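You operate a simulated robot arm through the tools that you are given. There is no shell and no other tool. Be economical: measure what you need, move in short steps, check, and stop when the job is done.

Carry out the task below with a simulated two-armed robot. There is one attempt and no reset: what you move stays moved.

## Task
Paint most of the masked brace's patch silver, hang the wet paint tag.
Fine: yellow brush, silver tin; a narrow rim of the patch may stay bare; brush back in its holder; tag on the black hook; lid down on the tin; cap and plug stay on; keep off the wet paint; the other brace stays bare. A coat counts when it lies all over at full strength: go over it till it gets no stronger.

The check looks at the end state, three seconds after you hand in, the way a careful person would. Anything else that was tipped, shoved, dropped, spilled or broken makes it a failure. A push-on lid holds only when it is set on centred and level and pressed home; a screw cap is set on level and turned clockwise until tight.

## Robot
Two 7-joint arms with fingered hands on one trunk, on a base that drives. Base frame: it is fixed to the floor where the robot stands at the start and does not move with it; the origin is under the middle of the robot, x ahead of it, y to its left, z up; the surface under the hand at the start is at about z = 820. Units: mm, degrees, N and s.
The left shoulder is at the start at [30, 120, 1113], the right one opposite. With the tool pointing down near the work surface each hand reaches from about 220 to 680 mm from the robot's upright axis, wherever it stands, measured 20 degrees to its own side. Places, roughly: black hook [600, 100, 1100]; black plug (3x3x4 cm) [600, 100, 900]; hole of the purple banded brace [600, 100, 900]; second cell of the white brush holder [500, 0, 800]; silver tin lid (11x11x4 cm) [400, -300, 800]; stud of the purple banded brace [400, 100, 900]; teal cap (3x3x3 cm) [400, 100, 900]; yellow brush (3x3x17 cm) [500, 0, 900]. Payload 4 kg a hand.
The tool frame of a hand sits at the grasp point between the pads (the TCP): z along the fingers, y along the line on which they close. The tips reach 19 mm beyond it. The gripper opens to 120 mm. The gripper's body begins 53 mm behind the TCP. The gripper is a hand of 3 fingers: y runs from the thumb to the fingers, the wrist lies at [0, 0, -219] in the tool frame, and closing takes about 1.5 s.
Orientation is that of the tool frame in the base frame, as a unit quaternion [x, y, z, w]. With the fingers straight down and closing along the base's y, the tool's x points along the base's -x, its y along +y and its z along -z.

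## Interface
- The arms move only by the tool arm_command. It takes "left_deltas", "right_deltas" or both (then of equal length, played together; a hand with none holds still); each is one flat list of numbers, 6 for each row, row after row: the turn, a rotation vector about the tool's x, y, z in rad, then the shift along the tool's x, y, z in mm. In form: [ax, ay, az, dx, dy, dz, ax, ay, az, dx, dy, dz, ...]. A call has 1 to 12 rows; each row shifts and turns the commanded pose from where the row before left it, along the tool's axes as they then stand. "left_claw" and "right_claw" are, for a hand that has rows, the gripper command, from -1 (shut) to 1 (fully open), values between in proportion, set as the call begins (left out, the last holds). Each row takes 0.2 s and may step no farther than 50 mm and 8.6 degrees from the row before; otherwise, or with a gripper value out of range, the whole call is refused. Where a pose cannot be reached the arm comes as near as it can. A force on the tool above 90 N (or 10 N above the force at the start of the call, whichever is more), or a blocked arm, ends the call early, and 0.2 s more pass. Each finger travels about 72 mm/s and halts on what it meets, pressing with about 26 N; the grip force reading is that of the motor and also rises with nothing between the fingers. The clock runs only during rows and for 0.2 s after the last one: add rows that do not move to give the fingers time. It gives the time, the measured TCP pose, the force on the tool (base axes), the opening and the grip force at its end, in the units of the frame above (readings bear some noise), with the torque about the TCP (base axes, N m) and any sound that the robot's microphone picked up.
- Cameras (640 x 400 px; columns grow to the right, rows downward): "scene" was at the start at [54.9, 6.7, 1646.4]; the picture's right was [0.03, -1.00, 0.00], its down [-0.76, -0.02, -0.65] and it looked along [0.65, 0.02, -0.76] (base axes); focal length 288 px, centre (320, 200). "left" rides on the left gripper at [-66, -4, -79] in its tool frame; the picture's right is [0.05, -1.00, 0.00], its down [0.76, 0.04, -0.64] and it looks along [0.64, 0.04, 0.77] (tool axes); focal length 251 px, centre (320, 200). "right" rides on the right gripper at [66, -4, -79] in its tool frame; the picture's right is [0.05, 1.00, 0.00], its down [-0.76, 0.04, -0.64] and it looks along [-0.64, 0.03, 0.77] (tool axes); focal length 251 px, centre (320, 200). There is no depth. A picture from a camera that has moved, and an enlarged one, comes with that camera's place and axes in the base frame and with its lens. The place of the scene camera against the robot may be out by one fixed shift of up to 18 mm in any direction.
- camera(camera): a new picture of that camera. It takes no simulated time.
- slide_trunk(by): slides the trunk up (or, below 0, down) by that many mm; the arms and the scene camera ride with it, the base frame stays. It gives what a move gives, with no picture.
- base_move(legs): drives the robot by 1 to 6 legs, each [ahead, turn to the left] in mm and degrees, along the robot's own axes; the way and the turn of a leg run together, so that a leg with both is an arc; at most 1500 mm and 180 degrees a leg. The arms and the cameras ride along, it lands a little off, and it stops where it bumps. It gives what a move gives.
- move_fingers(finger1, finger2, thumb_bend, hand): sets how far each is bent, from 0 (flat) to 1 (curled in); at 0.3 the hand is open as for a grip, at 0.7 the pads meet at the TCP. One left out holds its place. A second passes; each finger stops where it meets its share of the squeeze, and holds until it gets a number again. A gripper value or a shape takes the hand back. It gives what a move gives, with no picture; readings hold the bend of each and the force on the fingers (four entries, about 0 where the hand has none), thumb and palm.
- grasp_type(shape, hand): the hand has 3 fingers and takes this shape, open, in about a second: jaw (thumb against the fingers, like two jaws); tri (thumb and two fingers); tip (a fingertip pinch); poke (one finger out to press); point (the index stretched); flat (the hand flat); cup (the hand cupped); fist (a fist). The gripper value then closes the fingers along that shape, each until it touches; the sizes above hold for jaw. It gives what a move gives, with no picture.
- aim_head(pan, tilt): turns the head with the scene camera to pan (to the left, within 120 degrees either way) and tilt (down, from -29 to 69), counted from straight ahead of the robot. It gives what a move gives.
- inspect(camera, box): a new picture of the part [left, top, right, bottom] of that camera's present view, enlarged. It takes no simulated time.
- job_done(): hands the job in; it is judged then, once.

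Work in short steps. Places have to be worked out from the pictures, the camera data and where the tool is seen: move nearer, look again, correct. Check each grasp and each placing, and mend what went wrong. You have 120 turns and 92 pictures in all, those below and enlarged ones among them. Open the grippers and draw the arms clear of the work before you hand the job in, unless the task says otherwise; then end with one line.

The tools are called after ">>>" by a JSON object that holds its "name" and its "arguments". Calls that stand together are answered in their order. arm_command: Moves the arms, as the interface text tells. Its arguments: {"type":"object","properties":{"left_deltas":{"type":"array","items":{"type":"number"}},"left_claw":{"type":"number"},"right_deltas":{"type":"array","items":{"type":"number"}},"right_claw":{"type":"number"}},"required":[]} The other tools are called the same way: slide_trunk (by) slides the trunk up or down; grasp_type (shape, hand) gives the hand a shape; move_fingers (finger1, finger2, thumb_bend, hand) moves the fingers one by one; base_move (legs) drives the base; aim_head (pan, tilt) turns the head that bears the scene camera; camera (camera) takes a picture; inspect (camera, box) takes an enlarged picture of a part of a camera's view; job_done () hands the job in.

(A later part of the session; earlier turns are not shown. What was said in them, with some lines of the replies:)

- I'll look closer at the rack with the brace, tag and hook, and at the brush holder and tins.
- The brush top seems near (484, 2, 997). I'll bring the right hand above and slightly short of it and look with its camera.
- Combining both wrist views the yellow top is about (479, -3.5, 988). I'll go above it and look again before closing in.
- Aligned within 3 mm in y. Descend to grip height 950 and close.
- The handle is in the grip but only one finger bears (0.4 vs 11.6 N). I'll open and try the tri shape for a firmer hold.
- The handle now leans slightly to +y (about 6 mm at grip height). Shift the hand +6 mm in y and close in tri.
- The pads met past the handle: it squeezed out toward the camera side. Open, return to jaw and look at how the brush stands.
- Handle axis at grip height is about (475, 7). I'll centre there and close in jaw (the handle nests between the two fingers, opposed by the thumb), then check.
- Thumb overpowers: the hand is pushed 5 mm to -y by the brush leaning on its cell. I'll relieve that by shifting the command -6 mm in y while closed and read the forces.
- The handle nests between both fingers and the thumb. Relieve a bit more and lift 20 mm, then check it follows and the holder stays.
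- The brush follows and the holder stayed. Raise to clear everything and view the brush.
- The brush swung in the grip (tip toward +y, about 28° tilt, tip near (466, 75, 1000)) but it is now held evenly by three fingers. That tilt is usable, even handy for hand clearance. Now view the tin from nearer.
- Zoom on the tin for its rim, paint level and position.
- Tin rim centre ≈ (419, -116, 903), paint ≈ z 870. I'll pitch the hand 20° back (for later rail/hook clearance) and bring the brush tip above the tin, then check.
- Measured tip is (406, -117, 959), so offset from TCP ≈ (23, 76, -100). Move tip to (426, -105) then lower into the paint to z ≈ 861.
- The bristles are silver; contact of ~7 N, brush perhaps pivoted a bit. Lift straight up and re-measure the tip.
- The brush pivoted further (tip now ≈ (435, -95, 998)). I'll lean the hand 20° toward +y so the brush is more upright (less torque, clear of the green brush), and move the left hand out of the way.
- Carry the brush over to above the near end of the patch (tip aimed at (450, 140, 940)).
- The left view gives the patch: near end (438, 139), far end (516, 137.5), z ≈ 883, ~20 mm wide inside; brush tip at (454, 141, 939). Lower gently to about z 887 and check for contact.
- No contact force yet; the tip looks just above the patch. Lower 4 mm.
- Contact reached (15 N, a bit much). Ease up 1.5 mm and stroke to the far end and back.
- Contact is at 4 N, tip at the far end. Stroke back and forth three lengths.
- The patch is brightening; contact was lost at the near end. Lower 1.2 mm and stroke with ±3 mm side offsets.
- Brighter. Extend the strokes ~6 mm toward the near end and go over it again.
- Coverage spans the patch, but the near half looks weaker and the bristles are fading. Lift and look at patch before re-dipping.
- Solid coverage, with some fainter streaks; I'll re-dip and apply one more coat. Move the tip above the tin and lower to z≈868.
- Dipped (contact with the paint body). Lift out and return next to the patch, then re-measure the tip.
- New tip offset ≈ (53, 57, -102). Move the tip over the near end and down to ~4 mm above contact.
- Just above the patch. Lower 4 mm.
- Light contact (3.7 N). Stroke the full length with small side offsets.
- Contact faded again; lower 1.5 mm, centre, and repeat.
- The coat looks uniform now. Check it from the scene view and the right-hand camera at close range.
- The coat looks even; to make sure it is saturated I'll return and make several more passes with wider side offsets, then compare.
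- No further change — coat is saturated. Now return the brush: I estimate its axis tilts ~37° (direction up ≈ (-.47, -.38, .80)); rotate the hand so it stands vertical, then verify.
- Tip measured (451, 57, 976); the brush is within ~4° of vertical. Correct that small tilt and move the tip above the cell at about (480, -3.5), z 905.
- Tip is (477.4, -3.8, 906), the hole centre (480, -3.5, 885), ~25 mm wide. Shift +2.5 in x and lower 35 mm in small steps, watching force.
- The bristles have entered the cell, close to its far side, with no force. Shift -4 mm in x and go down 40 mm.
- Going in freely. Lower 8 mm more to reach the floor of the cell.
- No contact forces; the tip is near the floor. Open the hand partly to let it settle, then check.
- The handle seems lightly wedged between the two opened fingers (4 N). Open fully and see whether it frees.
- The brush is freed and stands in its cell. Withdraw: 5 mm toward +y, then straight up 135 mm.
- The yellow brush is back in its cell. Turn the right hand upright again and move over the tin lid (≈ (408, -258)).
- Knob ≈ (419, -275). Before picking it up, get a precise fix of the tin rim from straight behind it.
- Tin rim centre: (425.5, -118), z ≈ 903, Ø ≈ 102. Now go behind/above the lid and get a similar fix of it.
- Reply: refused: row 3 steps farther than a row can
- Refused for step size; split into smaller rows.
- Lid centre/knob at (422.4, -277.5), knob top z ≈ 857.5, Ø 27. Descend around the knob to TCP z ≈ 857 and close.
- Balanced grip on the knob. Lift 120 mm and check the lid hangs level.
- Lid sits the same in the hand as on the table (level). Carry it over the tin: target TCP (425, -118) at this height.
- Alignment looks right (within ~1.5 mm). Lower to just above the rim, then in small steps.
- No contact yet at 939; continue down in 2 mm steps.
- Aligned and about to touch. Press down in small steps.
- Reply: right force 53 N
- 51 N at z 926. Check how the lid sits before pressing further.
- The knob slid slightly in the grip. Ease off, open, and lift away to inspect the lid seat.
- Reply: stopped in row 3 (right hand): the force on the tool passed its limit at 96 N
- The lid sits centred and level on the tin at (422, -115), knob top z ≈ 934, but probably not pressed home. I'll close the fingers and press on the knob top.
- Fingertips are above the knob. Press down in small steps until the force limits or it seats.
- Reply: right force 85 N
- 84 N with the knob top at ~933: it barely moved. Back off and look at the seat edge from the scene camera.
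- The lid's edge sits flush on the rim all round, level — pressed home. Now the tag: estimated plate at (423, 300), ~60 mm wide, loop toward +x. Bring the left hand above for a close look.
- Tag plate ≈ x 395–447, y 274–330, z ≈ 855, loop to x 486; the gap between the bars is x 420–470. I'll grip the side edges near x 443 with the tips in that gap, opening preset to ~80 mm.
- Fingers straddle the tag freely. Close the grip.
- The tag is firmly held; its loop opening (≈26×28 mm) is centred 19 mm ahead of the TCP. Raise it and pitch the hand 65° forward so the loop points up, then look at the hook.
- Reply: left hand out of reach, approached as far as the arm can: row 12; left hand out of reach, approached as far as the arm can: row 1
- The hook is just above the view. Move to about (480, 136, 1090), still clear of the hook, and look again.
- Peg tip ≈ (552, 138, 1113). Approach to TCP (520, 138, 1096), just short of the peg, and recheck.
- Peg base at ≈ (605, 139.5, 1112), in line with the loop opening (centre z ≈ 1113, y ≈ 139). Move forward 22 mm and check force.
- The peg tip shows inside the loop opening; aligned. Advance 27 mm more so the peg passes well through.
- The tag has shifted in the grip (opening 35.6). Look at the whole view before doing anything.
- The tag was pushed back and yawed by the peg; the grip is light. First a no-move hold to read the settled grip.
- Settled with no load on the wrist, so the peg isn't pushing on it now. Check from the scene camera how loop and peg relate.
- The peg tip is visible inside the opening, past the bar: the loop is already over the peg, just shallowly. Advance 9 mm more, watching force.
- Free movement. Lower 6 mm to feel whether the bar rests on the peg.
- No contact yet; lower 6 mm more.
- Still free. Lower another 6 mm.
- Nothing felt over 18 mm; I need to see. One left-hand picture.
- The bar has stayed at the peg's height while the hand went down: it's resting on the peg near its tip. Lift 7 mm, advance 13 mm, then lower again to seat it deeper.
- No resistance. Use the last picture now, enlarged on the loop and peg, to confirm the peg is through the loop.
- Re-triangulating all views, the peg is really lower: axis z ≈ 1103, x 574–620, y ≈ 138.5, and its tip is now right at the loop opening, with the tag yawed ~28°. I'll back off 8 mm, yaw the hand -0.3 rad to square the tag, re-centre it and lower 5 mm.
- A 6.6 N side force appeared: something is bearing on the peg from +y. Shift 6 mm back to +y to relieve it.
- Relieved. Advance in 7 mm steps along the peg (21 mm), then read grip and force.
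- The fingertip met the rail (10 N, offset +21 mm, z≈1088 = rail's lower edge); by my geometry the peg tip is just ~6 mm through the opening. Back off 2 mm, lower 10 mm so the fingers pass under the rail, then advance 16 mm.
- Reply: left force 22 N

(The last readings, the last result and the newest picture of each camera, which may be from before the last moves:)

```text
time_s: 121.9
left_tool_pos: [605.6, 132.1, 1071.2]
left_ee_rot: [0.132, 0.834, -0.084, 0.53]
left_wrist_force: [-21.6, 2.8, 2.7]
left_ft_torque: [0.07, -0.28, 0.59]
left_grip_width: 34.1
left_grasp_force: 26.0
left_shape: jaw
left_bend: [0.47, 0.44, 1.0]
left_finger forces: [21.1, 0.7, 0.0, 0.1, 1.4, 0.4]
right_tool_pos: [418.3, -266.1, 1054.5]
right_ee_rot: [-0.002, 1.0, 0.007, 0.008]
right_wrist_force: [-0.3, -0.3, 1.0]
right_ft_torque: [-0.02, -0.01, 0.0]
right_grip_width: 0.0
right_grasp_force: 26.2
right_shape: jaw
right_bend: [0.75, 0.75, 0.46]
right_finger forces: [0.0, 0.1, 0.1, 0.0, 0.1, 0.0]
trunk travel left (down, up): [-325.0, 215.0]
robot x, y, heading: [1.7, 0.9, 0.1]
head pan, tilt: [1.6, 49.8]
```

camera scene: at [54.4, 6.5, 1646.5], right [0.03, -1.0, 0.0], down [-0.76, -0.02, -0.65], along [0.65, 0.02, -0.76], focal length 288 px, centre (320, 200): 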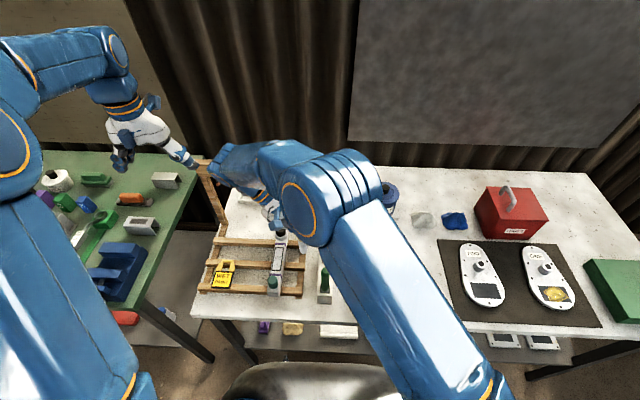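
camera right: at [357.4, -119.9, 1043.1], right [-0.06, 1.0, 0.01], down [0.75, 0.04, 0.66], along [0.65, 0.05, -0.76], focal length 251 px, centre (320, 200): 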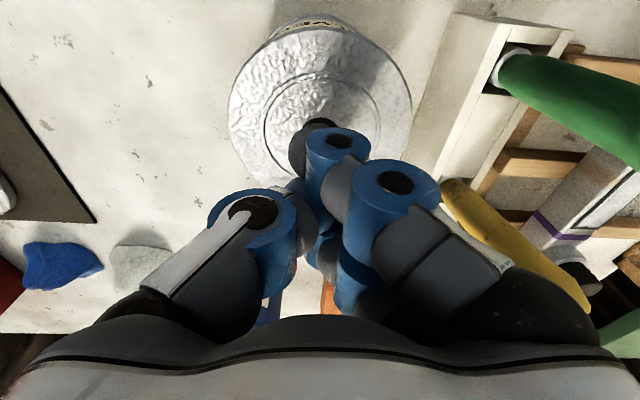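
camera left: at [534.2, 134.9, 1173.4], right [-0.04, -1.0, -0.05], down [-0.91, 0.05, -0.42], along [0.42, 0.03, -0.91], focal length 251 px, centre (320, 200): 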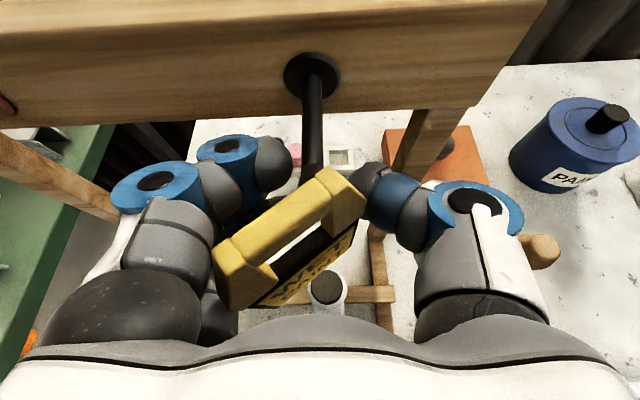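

Finger1 now presses the rail's edge at 21 N – stop pushing. The grip forces on the tag have nearly vanished (it is carried by the peg). Ease off 2 mm and open the hand fully in place.

>>> {"name": "arm_command", "arguments": {"left_deltas": [0, 0, 0, 0.8, -0.6, -1.7, 0, 0, 0, 0, 0, 0, 0, 0, 0, 0, 0, 0, 0, 0, 0, 0, 0, 0, 0, 0, 0, 0, 0, 0, 0, 0, 0, 0, 0, 0, 0, 0, 0, 0, 0, 0, 0, 0, 0, 0, 0, 0], "left_claw": 1}}

```text
time_s: 123.7
left_tool_pos: [600.1, 131.4, 1073.4]
left_ee_rot: [0.133, 0.832, -0.085, 0.531]
left_wrist_force: [-34.4, -7.6, 10.2]
left_ft_torque: [0.12, -0.38, 0.16]
left_grip_width: 94.6
left_grasp_force: 0.0
left_shape: jaw
left_bend: [1.0, 0.3, 0.3]
left_finger forces: [34.0, 0.0, 0.1, 0.1, 0.0, 0.0]
right_tool_pos: [416.5, -266.4, 1055.1]
right_ee_rot: [-0.002, 1.0, 0.007, 0.009]
right_wrist_force: [1.0, 0.7, -0.3]
right_ft_torque: [0.02, 0.01, 0.0]
right_grip_width: 0.0
right_grasp_force: 25.8
right_shape: jaw
right_bend: [0.75, 0.75, 0.46]
right_finger forces: [0.0, 0.0, 0.1, 0.0, 0.0, 0.1]
trunk travel left (down, up): [-325.0, 215.0]
robot x, y, heading: [-2.2, 2.5, 0.2]
head pan, tilt: [1.6, 49.8]
```

Finger1 is still caught against the rail (34 N); thumb and finger2 are free. Retreat 8 mm straight back gently.

>>> {"name": "arm_command", "arguments": {"left_deltas": [0, 0, 0, 1.6, -1.2, -3.5, 0, 0, 0, 1.6, -1.2, -3.5, 0, 0, 0, 0, 0, 0, 0, 0, 0, 0, 0, 0]}}

```text
time_s: 124.7
left_tool_pos: [597.8, 131.6, 1071.0]
left_ee_rot: [0.131, 0.834, -0.083, 0.53]
left_wrist_force: [-9.1, -6.3, -8.8]
left_ft_torque: [-0.46, 0.21, 0.33]
left_grip_width: 120.1
left_grasp_force: 0.1
left_shape: jaw
left_bend: [0.36, 0.3, 0.3]
left_finger forces: [13.8, 0.0, 0.0, 0.1, 0.0, 0.0]
right_tool_pos: [420.6, -266.0, 1053.3]
right_ee_rot: [-0.003, 1.0, 0.008, 0.008]
right_wrist_force: [-0.2, 0.1, -0.2]
right_ft_torque: [-0.02, -0.03, 0.06]
right_grip_width: 0.0
right_grasp_force: 26.4
right_shape: jaw
right_bend: [0.75, 0.75, 0.46]
right_finger forces: [0.0, 0.0, 0.1, 0.0, 0.1, 0.0]
trunk travel left (down, up): [-325.0, 215.0]
robot x, y, heading: [1.4, -1.3, -0.1]
head pan, tilt: [1.6, 49.8]
```

Finger1 seems to sit under the rail's lower edge (Fz -9). Lower 5 mm, then retreat 12 mm.

>>> {"name": "arm_command", "arguments": {"left_deltas": [0, 0, 0, 4.5, 0, 2.1, 0, 0, 0, 1.6, -1.2, -3.5, 0, 0, 0, 1.6, -1.2, -3.5, 0, 0, 0, 1.6, -1.2, -3.5, 0, 0, 0, 0, 0, 0]}}

```text
time_s: 125.9
left_tool_pos: [587.3, 132.8, 1065.0]
left_ee_rot: [0.131, 0.833, -0.083, 0.531]
left_wrist_force: [-2.5, -1.4, -3.1]
left_ft_torque: [-0.24, 0.16, 0.13]
left_grip_width: 119.7
left_grasp_force: 0.0
left_shape: jaw
left_bend: [0.31, 0.3, 0.3]
left_finger forces: [4.3, 0.0, 0.0, 0.0, 0.1, 0.1]
right_tool_pos: [421.6, -266.3, 1052.8]
right_ee_rot: [-0.003, 1.0, 0.006, 0.008]
right_wrist_force: [-0.2, -0.5, 0.4]
right_ft_torque: [-0.01, -0.02, 0.0]
right_grip_width: 0.0
right_grasp_force: 26.0
right_shape: jaw
right_bend: [0.75, 0.75, 0.46]
right_finger forces: [0.0, 0.0, 0.1, 0.0, 0.0, 0.0]
trunk travel left (down, up): [-325.0, 215.0]
robot x, y, heading: [1.7, 2.5, 0.0]
head pan, tilt: [1.6, 49.8]
```

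Forces are fading. Continue straight back 50 mm.

>>> {"name": "arm_command", "arguments": {"left_deltas": [0, 0, 0, 2.4, -1.8, -5.2, 0, 0, 0, 4.85, -3.55, -10.4, 0, 0, 0, 4.85, -3.55, -10.4, 0, 0, 0, 4.85, -3.55, -10.4, 0, 0, 0, 0, 0, 0]}}

```text
time_s: 127.1
left_tool_pos: [545.0, 131.9, 1067.1]
left_ee_rot: [0.132, 0.833, -0.084, 0.531]
left_wrist_force: [0.5, 0.6, 0.1]
left_ft_torque: [0.01, 0.03, 0.0]
left_grip_width: 119.9
left_grasp_force: 0.1
left_shape: jaw
left_bend: [0.3, 0.3, 0.3]
left_finger forces: [0.0, 0.1, 0.0, 0.0, 0.0, 0.0]
right_tool_pos: [422.0, -266.1, 1052.6]
right_ee_rot: [-0.002, 1.0, 0.006, 0.008]
right_wrist_force: [-0.8, 0.2, -0.7]
right_ft_torque: [-0.02, -0.01, -0.03]
right_grip_width: 0.0
right_grasp_force: 25.8
right_shape: jaw
right_bend: [0.75, 0.75, 0.46]
right_finger forces: [0.1, 0.0, 0.1, 0.1, 0.0, 0.0]
trunk travel left (down, up): [-325.0, 215.0]
robot x, y, heading: [2.6, 0.7, -0.1]
head pan, tilt: [1.6, 49.8]
```

The hand is clear and force-free. Withdraw further back and to the left, and open the right hand clear as well.

>>> {"name": "arm_command", "arguments": {"left_deltas": [0, 0, 0, 10, -7.4, -21, 0, 0, 0, 10, -7.4, -21, 0, 0, 0, 10, -7.4, -21, 0, 0, 0, -5, 45, -10, 0, 0, 0, -5, 45, -10, 0, 0, 0, -5, 45, -10, 0, 0, 0, 0, 0, 0], "right_deltas": [0, 0, 0, 0, 0, -20, 0, 0, 0, 0, 0, -20, 0, 0, 0, 0, 0, -20, 0, 0, 0, 0, 0, 0, 0, 0, 0, 0, 0, 0, 0, 0, 0, 0, 0, 0, 0, 0, 0, 0, 0, 0], "right_claw": 1}}

>>> {"name": "camera", "arguments": {"camera": "scene"}}

```text
time_s: 128.7
left_tool_pos: [494.9, 270.4, 1092.4]
left_ee_rot: [0.132, 0.833, -0.084, 0.53]
left_wrist_force: [0.0, -1.1, 0.8]
left_ft_torque: [0.03, -0.02, 0.01]
left_grip_width: 119.8
left_grasp_force: 0.1
left_shape: jaw
left_bend: [0.3, 0.3, 0.3]
left_finger forces: [0.1, 0.0, 0.1, 0.0, 0.0, 0.1]
right_tool_pos: [423.1, -267.3, 1112.9]
right_ee_rot: [-0.003, 1.0, 0.007, 0.007]
right_wrist_force: [0.0, -0.2, 0.0]
right_ft_torque: [0.0, -0.02, -0.02]
right_grip_width: 120.0
right_grasp_force: 0.2
right_shape: jaw
right_bend: [0.3, 0.3, 0.3]
right_finger forces: [0.0, 0.0, 0.0, 0.1, 0.1, 0.0]
trunk travel left (down, up): [-325.0, 215.0]
robot x, y, heading: [-1.9, -1.0, 0.0]
head pan, tilt: [1.6, 49.8]
```

```text
refused: no pictures are left
```

Both hands are open, clear of the work and reading no load. I have no pictures left, so I can't look again; I'm handing the job in.

>>> {"name": "job_done", "arguments": {}}

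```text
The job is handed in.
```

I handed the job in, but I couldn't confirm that the tag is on the black hook. It shifted in the grip as the loop met the hook, and I had no pictures left to check it after letting go. The left hand also pressed on the hook rail (up to about 34 N) while I was hanging it, so the rack may have moved slightly. Before that I saw the patch evenly coated in silver, the yellow brush back in its cell and the lid sitting flush and level on the tin. I didn't touch the cap, the plug or the other brace.
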